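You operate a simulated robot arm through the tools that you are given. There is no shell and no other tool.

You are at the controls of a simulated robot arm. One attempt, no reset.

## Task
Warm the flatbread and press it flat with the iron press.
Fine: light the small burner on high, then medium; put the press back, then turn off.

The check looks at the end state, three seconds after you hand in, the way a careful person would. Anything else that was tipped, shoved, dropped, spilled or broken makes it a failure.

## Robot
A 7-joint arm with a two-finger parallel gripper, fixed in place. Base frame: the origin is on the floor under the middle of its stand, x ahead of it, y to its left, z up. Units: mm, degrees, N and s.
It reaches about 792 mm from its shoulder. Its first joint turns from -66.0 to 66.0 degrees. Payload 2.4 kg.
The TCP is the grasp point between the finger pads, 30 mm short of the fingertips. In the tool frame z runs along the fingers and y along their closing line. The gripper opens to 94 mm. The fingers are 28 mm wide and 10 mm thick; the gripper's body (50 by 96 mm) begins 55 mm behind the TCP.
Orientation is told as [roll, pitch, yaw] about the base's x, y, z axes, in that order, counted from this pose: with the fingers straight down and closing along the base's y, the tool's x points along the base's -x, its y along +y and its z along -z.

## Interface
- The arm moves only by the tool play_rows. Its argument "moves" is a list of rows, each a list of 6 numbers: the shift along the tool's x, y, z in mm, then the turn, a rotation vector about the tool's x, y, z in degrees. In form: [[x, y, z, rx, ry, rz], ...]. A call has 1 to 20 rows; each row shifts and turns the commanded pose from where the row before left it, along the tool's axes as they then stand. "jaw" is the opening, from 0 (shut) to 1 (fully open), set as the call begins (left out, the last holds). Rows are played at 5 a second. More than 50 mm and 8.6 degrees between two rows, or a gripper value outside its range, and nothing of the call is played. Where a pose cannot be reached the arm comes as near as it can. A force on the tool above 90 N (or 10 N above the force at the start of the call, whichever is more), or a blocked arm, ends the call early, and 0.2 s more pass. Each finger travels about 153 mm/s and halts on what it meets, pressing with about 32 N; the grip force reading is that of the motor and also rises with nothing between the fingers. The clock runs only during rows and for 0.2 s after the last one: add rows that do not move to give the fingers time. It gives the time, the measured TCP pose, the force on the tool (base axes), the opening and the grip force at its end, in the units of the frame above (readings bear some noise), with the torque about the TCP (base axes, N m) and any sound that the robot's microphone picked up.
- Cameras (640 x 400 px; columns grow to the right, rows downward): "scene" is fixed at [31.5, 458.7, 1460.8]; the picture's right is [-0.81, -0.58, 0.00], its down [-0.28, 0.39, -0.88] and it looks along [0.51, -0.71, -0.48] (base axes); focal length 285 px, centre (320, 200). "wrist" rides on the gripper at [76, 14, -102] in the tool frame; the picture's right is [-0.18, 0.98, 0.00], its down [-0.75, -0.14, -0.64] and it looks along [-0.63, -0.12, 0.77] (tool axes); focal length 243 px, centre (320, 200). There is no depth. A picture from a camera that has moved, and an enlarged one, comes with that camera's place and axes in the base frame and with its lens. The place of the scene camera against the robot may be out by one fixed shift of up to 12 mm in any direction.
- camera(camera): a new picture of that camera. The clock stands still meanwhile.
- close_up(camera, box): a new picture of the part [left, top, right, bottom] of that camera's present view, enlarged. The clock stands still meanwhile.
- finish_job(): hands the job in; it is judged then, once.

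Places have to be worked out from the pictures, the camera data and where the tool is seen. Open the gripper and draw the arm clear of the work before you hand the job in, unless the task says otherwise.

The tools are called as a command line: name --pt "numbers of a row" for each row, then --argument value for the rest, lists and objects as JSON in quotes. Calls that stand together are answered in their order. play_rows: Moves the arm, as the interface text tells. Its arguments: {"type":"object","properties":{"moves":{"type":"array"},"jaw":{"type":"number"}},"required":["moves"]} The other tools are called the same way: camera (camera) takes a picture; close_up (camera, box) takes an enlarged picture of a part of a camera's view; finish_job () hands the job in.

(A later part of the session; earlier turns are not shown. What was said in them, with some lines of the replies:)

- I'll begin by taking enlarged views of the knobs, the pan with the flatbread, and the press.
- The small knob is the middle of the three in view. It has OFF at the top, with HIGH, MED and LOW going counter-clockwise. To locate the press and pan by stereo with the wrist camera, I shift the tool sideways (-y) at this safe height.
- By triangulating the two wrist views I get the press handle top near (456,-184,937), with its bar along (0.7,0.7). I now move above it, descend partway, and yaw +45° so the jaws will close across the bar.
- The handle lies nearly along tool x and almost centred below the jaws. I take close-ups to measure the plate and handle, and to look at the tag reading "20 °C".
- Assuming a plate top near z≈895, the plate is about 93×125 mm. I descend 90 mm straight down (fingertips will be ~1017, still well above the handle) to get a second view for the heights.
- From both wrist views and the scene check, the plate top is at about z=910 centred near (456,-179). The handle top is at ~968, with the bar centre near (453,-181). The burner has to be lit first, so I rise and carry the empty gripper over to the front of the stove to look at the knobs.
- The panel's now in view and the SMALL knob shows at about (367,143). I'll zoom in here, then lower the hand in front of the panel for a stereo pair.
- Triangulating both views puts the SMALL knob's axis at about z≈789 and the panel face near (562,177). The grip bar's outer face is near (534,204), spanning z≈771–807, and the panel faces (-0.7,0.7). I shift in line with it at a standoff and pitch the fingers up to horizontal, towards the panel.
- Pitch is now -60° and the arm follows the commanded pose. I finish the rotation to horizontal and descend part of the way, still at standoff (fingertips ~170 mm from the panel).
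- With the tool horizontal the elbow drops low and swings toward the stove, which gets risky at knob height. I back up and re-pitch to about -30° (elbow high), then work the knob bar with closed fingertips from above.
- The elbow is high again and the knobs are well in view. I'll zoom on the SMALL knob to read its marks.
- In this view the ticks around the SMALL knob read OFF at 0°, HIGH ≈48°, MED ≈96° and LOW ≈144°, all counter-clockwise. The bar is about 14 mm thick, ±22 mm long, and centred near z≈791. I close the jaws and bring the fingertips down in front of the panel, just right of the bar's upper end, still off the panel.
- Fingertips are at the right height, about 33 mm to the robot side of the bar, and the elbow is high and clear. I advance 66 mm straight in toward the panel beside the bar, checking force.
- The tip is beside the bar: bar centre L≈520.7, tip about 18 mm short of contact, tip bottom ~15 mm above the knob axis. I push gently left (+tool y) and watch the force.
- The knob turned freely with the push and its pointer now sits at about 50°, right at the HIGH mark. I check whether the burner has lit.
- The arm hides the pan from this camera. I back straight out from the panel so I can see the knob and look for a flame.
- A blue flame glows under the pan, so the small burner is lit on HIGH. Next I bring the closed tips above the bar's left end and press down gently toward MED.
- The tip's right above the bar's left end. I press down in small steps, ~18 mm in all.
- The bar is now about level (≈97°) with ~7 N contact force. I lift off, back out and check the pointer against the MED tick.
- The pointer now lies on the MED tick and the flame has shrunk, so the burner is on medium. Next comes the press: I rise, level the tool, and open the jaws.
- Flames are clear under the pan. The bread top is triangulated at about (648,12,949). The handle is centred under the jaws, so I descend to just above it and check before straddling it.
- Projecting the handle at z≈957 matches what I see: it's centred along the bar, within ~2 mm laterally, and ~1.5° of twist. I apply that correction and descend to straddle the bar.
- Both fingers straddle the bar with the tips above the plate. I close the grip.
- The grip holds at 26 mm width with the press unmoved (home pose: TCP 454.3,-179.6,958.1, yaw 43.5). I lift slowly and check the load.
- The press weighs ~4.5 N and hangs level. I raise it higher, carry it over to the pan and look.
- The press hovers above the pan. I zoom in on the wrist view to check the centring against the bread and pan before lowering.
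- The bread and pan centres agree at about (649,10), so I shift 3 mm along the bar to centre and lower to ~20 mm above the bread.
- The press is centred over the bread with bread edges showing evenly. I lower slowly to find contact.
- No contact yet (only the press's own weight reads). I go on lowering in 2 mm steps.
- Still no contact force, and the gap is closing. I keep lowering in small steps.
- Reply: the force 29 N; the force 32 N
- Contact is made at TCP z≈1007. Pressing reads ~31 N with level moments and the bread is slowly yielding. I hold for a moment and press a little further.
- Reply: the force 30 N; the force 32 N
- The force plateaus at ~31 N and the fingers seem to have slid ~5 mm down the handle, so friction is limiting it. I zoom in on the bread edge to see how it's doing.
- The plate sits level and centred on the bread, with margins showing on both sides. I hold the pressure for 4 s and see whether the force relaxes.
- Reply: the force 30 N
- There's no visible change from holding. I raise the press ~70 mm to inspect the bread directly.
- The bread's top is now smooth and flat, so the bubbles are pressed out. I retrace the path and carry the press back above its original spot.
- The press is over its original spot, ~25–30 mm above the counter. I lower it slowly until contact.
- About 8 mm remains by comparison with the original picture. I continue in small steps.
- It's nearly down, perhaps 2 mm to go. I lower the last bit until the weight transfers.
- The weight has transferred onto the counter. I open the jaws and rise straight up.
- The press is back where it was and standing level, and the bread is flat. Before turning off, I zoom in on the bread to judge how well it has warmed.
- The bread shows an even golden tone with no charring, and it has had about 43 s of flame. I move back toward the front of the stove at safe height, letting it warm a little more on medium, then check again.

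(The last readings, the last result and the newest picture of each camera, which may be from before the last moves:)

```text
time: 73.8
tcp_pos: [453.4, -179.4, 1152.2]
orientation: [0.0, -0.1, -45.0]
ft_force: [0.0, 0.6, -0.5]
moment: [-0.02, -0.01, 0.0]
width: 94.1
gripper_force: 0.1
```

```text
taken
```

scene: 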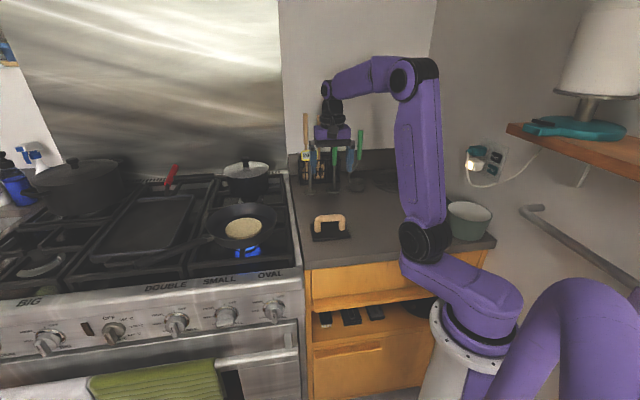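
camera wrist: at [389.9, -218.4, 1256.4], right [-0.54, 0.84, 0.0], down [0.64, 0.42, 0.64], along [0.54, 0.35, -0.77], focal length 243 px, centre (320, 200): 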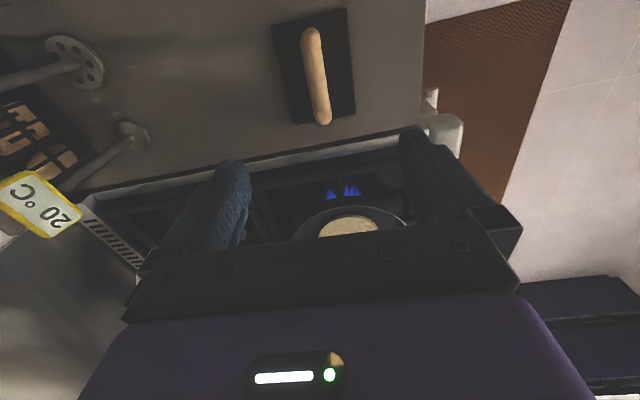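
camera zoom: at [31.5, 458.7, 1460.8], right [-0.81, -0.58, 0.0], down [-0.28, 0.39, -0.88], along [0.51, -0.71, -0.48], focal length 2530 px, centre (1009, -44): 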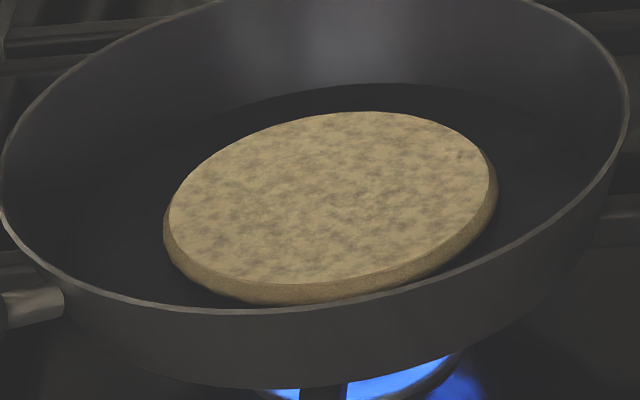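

No browning visible and the flame is steady on medium after ~51 s. I move to the front of the stove again, close the jaws and pitch -30° to work the knob.

play_rows --pt "33.2 29.4 0 0 0 0" --pt "33.2 29.4 0 0 0 0" --pt "33.2 29.4 0 0 0 0" --pt "33.2 29.4 0 0 0 0" --pt "33.2 29.4 0 0 0 0" --pt "33.2 29.4 0 0 0 0" --pt "33.2 29.4 0 0 0 0" --pt "33.2 29.4 0 0 0 0" --pt "33.2 29.4 0 0 0 0" --pt "33.2 29.4 0 0 0 0" --pt "0 0 0 0 0 0" --jaw 0

play_rows --pt "0 0 0 0 -7.5 0" --pt "0 0 0 0 -7.5 0" --pt "0 0 0 0 -7.5 0" --pt "0 0 0 0 -7.5 0" --pt "0 0 0 0 0 0" --pt "20.4 0 35.4 0 0 0" --pt "20.4 0 35.4 0 0 0" --pt "20.4 0 35.4 0 0 0" --pt "20.4 0 35.4 0 0 0" --pt "20.4 0 35.4 0 0 0" --pt "20.4 0 35.4 0 0 0" --pt "0 0 0 0 0 0"

camera --camera "wrist"

close_up --camera "wrist" --box '[300, 60, 460, 200]'

camera --camera "scene"

```text
time: 76.2
tcp_pos: [425.9, 265.2, 1156.4]
orientation: [0.0, 0.1, -45.0]
ft_force: [-1.3, 0.4, 0.0]
moment: [-0.04, 0.02, -0.01]
width: 0.0
gripper_force: 31.6
```

```text
time: 78.8
tcp_pos: [427.7, 263.6, 911.1]
orientation: [0.0, -30.1, -45.0]
ft_force: [0.8, 0.8, 0.2]
moment: [0.01, 0.0, -0.01]
width: 0.0
gripper_force: 32.0
```

```text
taken
camera wrist: at [355.2, 357.1, 961.9], right [0.81, 0.58, 0.09], down [0.13, -0.33, 0.93], along [0.57, -0.74, -0.35], focal length 243 px, centre (320, 200)
```

wrist: 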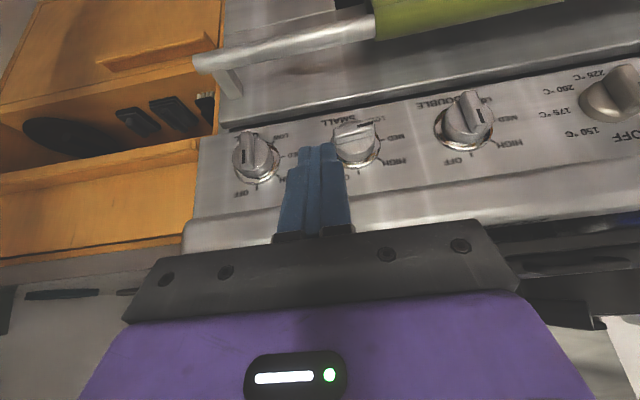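

```text
2.86 times, centred on (380, 130) of wrist
camera zoom: at [355.2, 357.1, 961.9], right [0.81, 0.58, 0.09], down [0.13, -0.33, 0.93], along [0.57, -0.74, -0.35], focal length 693 px, centre (149, 400)
```

zoom: 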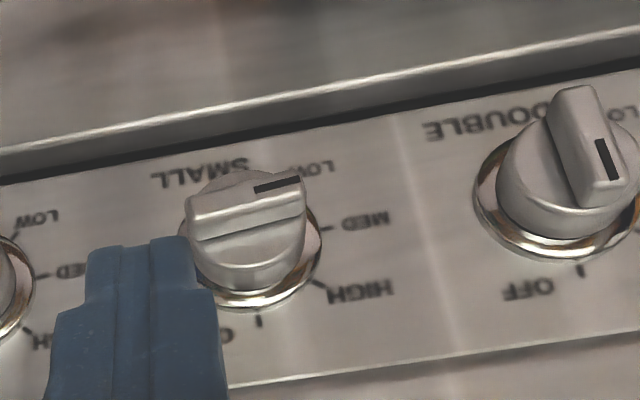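

```text
taken
```

scene: 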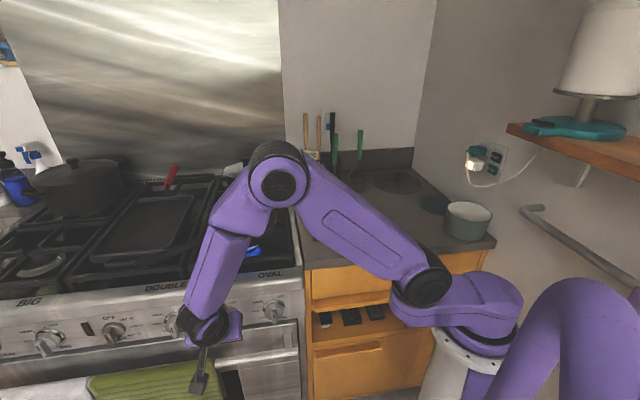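

Knob still at MED. I hold here 4 s (more warming) and get a second pose reading to average out noise before approaching.

play_rows --pt "0 0 0 0 0 0" --pt "0 0 0 0 0 0" --pt "0 0 0 0 0 0" --pt "0 0 0 0 0 0" --pt "0 0 0 0 0 0" --pt "0 0 0 0 0 0" --pt "0 0 0 0 0 0" --pt "0 0 0 0 0 0" --pt "0 0 0 0 0 0" --pt "0 0 0 0 0 0" --pt "0 0 0 0 0 0" --pt "0 0 0 0 0 0" --pt "0 0 0 0 0 0" --pt "0 0 0 0 0 0" --pt "0 0 0 0 0 0" --pt "0 0 0 0 0 0" --pt "0 0 0 0 0 0" --pt "0 0 0 0 0 0" --pt "0 0 0 0 0 0" --pt "0 0 0 0 0 0"

play_rows --pt "0 0 0 0 0 0"

close_up --camera "scene" --box '[200, 180, 290, 270]'

```text
time: 83.0
tcp_pos: [426.9, 265.4, 911.8]
orientation: [0.0, -30.0, -44.9]
ft_force: [0.2, 0.0, 1.2]
moment: [0.0, 0.02, 0.04]
width: 0.1
gripper_force: 32.3
```

```text
time: 83.4
tcp_pos: [427.6, 265.0, 911.8]
orientation: [0.0, -30.0, -45.0]
ft_force: [0.6, 0.1, -0.5]
moment: [-0.03, 0.01, 0.0]
width: 0.1
gripper_force: 32.2
```

```text
4.44 times, centred on (245, 225) of scene
camera zoom: at [31.5, 458.7, 1460.8], right [-0.81, -0.58, 0.0], down [-0.28, 0.39, -0.88], along [0.51, -0.71, -0.48], focal length 1265 px, centre (653, 89)
```

zoom: 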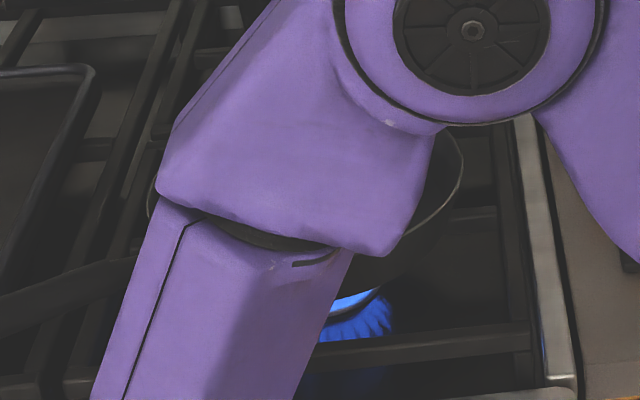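

Averaged pose: L≈489, n≈-115, z≈912. I approach to just above the bar's right end (L≈499, z≈842) and move in beside the panel.

play_rows --pt "17.45 4.65 30.2 0 0 0" --pt "17.45 4.65 30.2 0 0 0" --pt "-29.4 0 17 0 0 0" --pt "-29.4 0 17 0 0 0" --pt "-29.4 0 17 0 0 0" --pt "0 0 0 0 0 0"

close_up --camera "wrist" --box '[240, 90, 440, 230]'

```text
time: 84.8
tcp_pos: [504.5, 196.6, 837.9]
orientation: [0.0, -29.9, -45.1]
ft_force: [-0.5, -0.4, 0.1]
moment: [0.02, 0.0, 0.02]
width: 0.0
gripper_force: 31.7
```

```text
2.86 times, centred on (340, 160) of wrist
camera zoom: at [432.0, 289.6, 888.6], right [0.81, 0.58, 0.09], down [0.13, -0.33, 0.93], along [0.57, -0.74, -0.35], focal length 693 px, centre (263, 314)
```

zoom: 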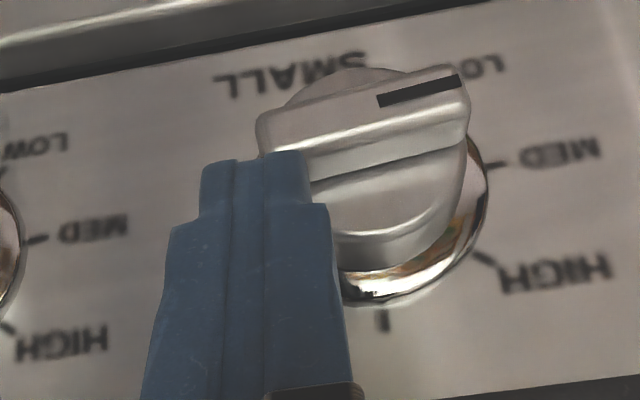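

The tip is over the bar's right end. I press down ~31 mm in small steps, to swing the pointer back up through HIGH to OFF.

play_rows --pt "0 3 0 0 0 0" --pt "1.55 0 2.68 0 0 0" --pt "1.55 0 2.68 0 0 0" --pt "1.55 0 2.68 0 0 0" --pt "1.55 0 2.68 0 0 0" --pt "1.55 0 2.68 0 0 0" --pt "1.55 0 2.68 0 0 0" --pt "1.55 0 2.68 0 0 0" --pt "0 0 0 0 0 0"

close_up --camera "wrist" --box '[240, 90, 440, 230]'

```text
time: 86.8
tcp_pos: [507.1, 200.2, 816.4]
orientation: [0.1, -29.9, -45.0]
ft_force: [-4.8, -4.9, -1.5]
moment: [-0.11, 0.15, -0.07]
width: 0.0
gripper_force: 31.9
```

```text
2.86 times, centred on (340, 160) of wrist
camera zoom: at [435.5, 292.1, 867.7], right [0.81, 0.58, 0.09], down [0.13, -0.33, 0.93], along [0.57, -0.74, -0.35], focal length 693 px, centre (263, 314)
```

zoom: 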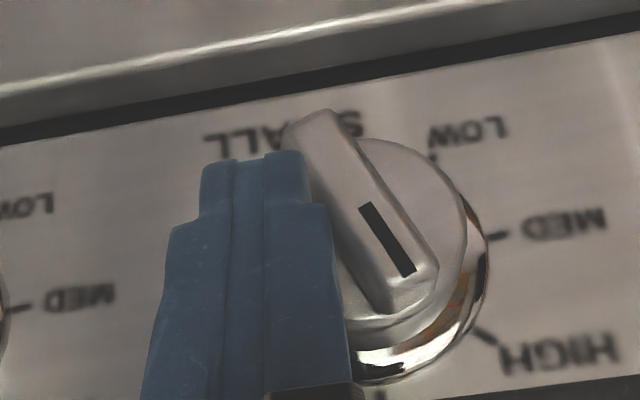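

The bar is now at roughly 25° with ~7 N side force (detent). I continue pressing down a further 9 mm.

play_rows --pt "1.5 0 2.6 0 0 0" --pt "1.5 0 2.6 0 0 0" --pt "1.5 0 2.6 0 0 0" --pt "0 0 0 0 0 0"

close_up --camera "wrist" --box '[240, 70, 440, 210]'

```text
time: 87.8
tcp_pos: [508.3, 203.1, 808.4]
orientation: [0.2, -30.0, -44.9]
ft_force: [-4.5, 9.1, 4.1]
moment: [-0.03, -0.09, 0.12]
width: 0.0
gripper_force: 31.4
```

```text
2.86 times, centred on (340, 140) of wrist
camera zoom: at [435.6, 294.0, 859.1], right [0.81, 0.58, 0.09], down [0.13, -0.34, 0.93], along [0.58, -0.74, -0.35], focal length 693 px, centre (263, 371)
```

zoom: 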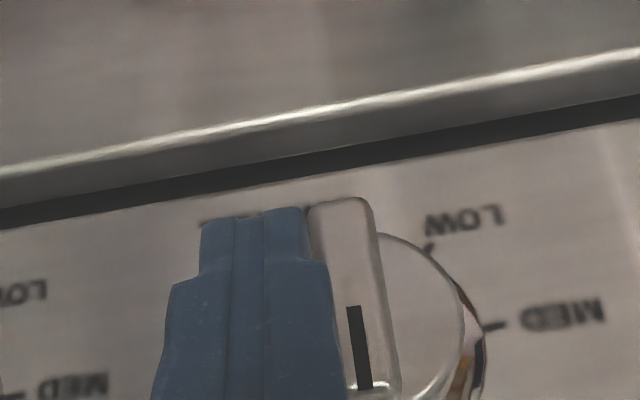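

The bar now stands almost vertical beside the finger. I ease off to the right, then back straight out and check the knob and flame.

play_rows --pt "3 -4 -1.7 0 0 0" --pt "26 0 -15 0 0 0" --pt "26 0 -15 0 0 0" --pt "0 -15 -40 0 0 0" --pt "0 -15 -40 0 0 0" --pt "0 0 0 0 0 0"

camera --camera "wrist"

close_up --camera "wrist" --box '[300, 60, 460, 200]'

close_up --camera "scene" --box '[170, 180, 300, 340]'

```text
time: 89.2
tcp_pos: [412.1, 250.9, 875.1]
orientation: [-0.1, -29.9, -45.1]
ft_force: [-0.6, 0.4, -0.3]
moment: [0.02, -0.02, -0.04]
width: 0.3
gripper_force: 31.6
```

```text
taken
camera wrist: at [339.4, 342.9, 925.9], right [0.81, 0.58, 0.09], down [0.14, -0.33, 0.93], along [0.57, -0.74, -0.35], focal length 243 px, centre (320, 200)
```

wrist: 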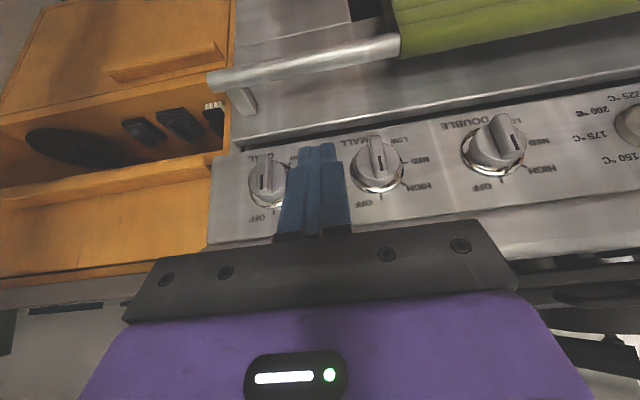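

```text
2.86 times, centred on (380, 130) of wrist
camera zoom: at [339.4, 342.9, 925.9], right [0.81, 0.58, 0.09], down [0.14, -0.33, 0.93], along [0.57, -0.74, -0.35], focal length 693 px, centre (149, 400)
```

zoom: 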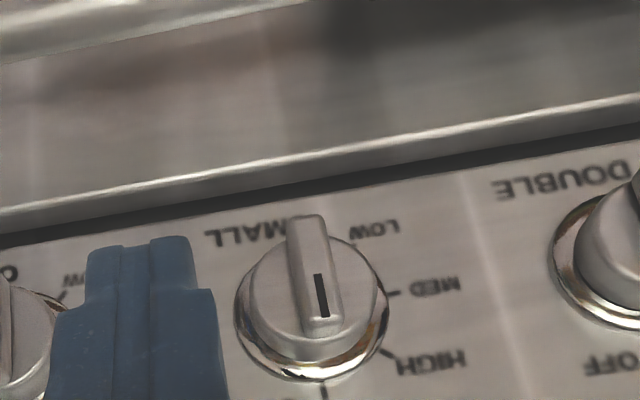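

```text
2.50 times, centred on (235, 260) of scene
camera zoom: at [31.5, 458.7, 1460.8], right [-0.81, -0.58, 0.0], down [-0.28, 0.39, -0.88], along [0.51, -0.71, -0.48], focal length 712 px, centre (532, 50)
```

zoom: 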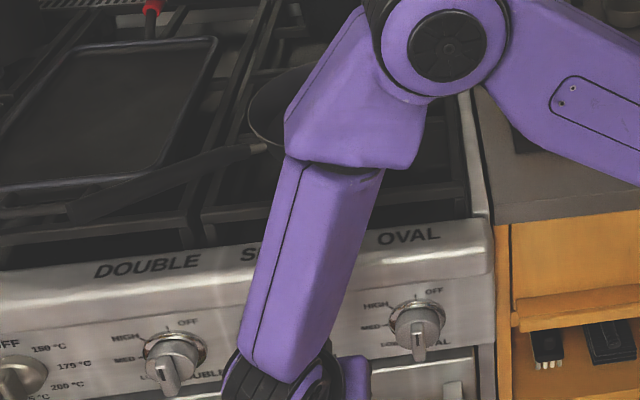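

The pointer is back on OFF and no flame shows. I draw the arm up and clear, level the tool and open the jaws, then verify everything.

play_rows --pt "-20.4 0 -35.4 0 0 0" --pt "-20.4 0 -35.4 0 0 0" --pt "-20.4 0 -35.4 0 0 0" --pt "-20.4 0 -35.4 0 0 0" --pt "-20.4 0 -35.4 0 0 0" --pt "-20.4 0 -35.4 0 0 0" --pt "0 0 0 0 7.5 0" --pt "0 0 0 0 7.5 0" --pt "0 0 0 0 7.5 0" --pt "0 0 0 0 7.5 0" --pt "0 0 0 0 0 0" --jaw 1

play_rows --pt "-20 -35 -10 0 0 0" --pt "-20 -35 -10 0 0 0" --pt "-20 -35 -10 0 0 0" --pt "-20 -35 -10 0 0 0" --pt "0 -35 -10 0 0 0" --pt "0 -35 -10 0 0 0" --pt "0 0 0 0 0 0"

camera --camera "scene"

close_up --camera "scene" --box '[160, 180, 300, 340]'

close_up --camera "scene" --box '[190, 120, 380, 270]'

```text
time: 91.6
tcp_pos: [411.0, 249.7, 1122.2]
orientation: [0.0, 0.2, -45.0]
ft_force: [0.1, -0.1, -1.1]
moment: [0.0, -0.03, -0.02]
width: 93.9
gripper_force: 0.0
```

```text
time: 93.2
tcp_pos: [315.2, 47.0, 1179.2]
orientation: [-0.1, 0.0, -45.0]
ft_force: [-0.4, -0.3, -0.3]
moment: [0.0, 0.04, 0.02]
width: 94.0
gripper_force: 0.1
```

```text
taken
```

scene: 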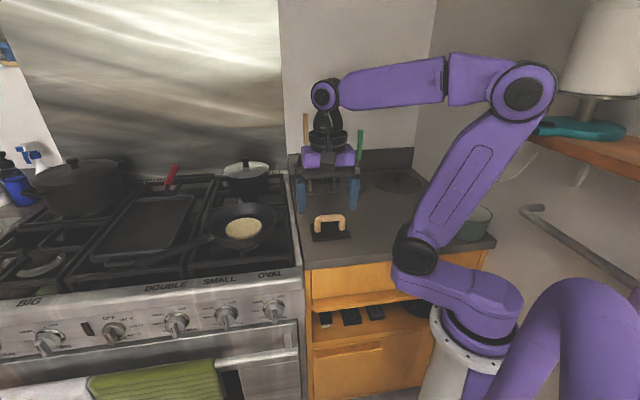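

```text
2.50 times, centred on (230, 260) of scene
camera zoom: at [31.5, 458.7, 1460.8], right [-0.81, -0.58, 0.0], down [-0.28, 0.39, -0.88], along [0.51, -0.71, -0.48], focal length 712 px, centre (545, 50)
```

zoom: 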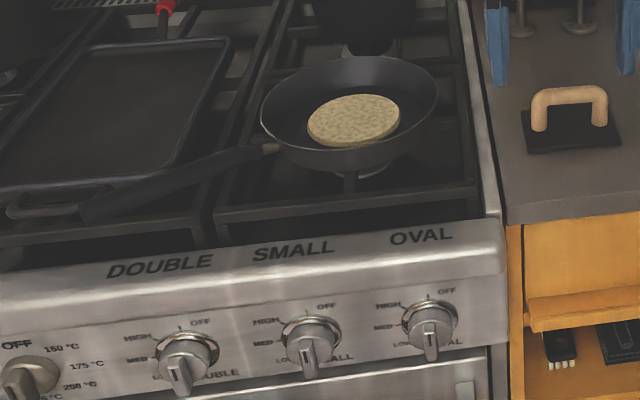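

```text
2.67 times, centred on (285, 195) of scene
camera zoom: at [31.5, 458.7, 1460.8], right [-0.81, -0.58, 0.0], down [-0.28, 0.39, -0.88], along [0.51, -0.71, -0.48], focal length 759 px, centre (413, 213)
```

zoom: 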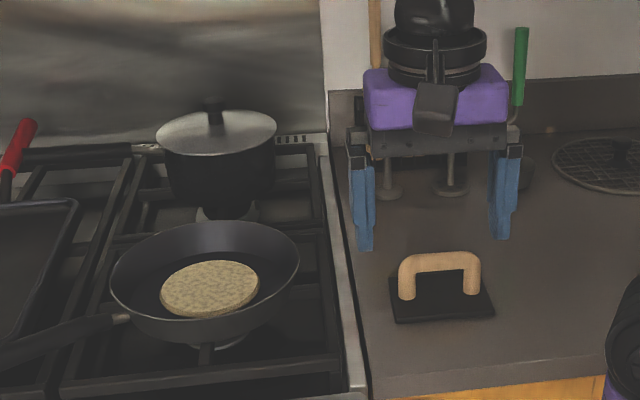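

The flame is out, the press is in place, the bread is flat, and the pan is unmoved. I move the arm back toward its starting pose, away from the shelf, and take a final closer look at the knob and shelf.

play_rows --pt "-2.3 32.4 -29 0 0 0" --pt "-2.3 32.4 -29 0 0 0" --pt "0 0 0 0 0 0"

close_up --camera "scene" --box '[140, 260, 300, 360]'

camera --camera "scene"

close_up --camera "scene" --box '[200, 180, 370, 280]'

```text
time: 94.0
tcp_pos: [364.4, 86.7, 1239.3]
orientation: [0.0, 0.0, -44.9]
ft_force: [-0.3, -0.3, 0.0]
moment: [0.0, -0.01, -0.01]
width: 93.8
gripper_force: 0.1
```

```text
4.00 times, centred on (220, 310) of scene
camera zoom: at [31.5, 458.7, 1460.8], right [-0.81, -0.58, 0.0], down [-0.28, 0.39, -0.88], along [0.51, -0.71, -0.48], focal length 1138 px, centre (720, -240)
```

zoom: 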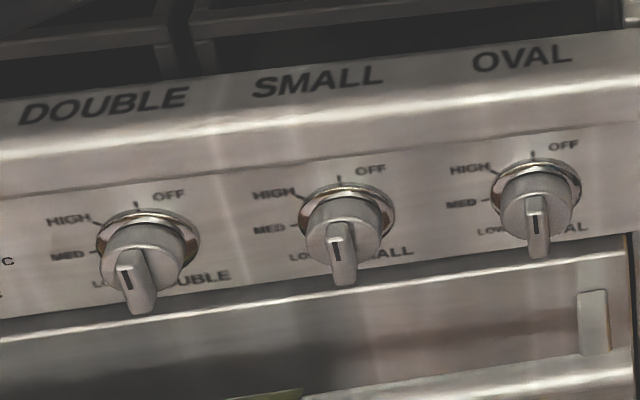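

```text
taken
```

scene: 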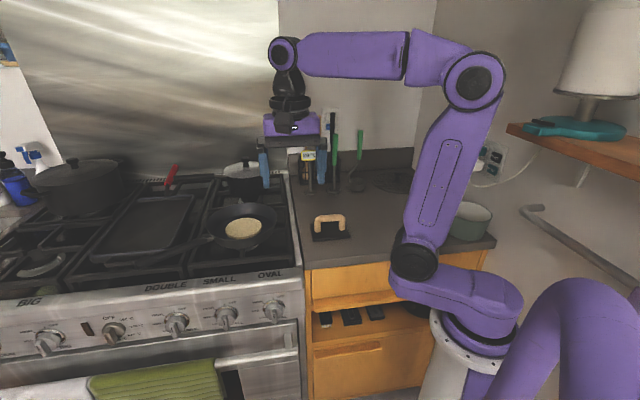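

```text
3.76 times, centred on (285, 230) of scene
camera zoom: at [31.5, 458.7, 1460.8], right [-0.81, -0.58, 0.0], down [-0.28, 0.39, -0.88], along [0.51, -0.71, -0.48], focal length 1071 px, centre (452, 87)
```

zoom: 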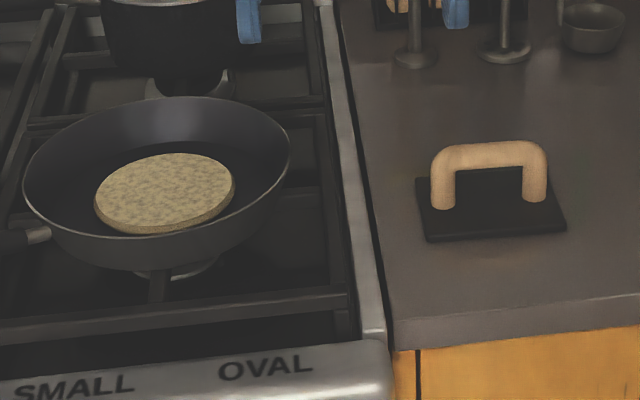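

The SMALL knob looks just as it did at the start (OFF) and the flame is out. The press sits at its original spot, and the flat bread rests in the unmoved pan. The bread had about 65 s over the flame, but nothing here showed its temperature, so I can't confirm how warm it is. The arm is clear with the jaws open, so I hand in the job.

finish_job

```text
The job is handed in.
```

I pressed the flatbread flat with the iron press and warmed it over the small burner, but I couldn't measure how warm it got.

- **Burner:** I lit the small burner on high and saw the flame under the pan, then turned it down to medium. The flame was on for about 65 seconds in all, and the bread showed no charring.
- **Pressing:** I held the press on the bread for about 8 seconds, pushing down with about 30 N on top of its own weight. The bubbles are gone and the top is smooth.
- **Press:** It is back at its original spot on the counter. By the pictures and arm readings it is within a couple of millimetres of where it started.
- **Turning off:** I turned the burner off after the press was back. The knob points to OFF and the flame is out.

In the final pictures, the pan, the pot and the things on the counter looked unmoved. The arm ended clear of the work with the gripper open.
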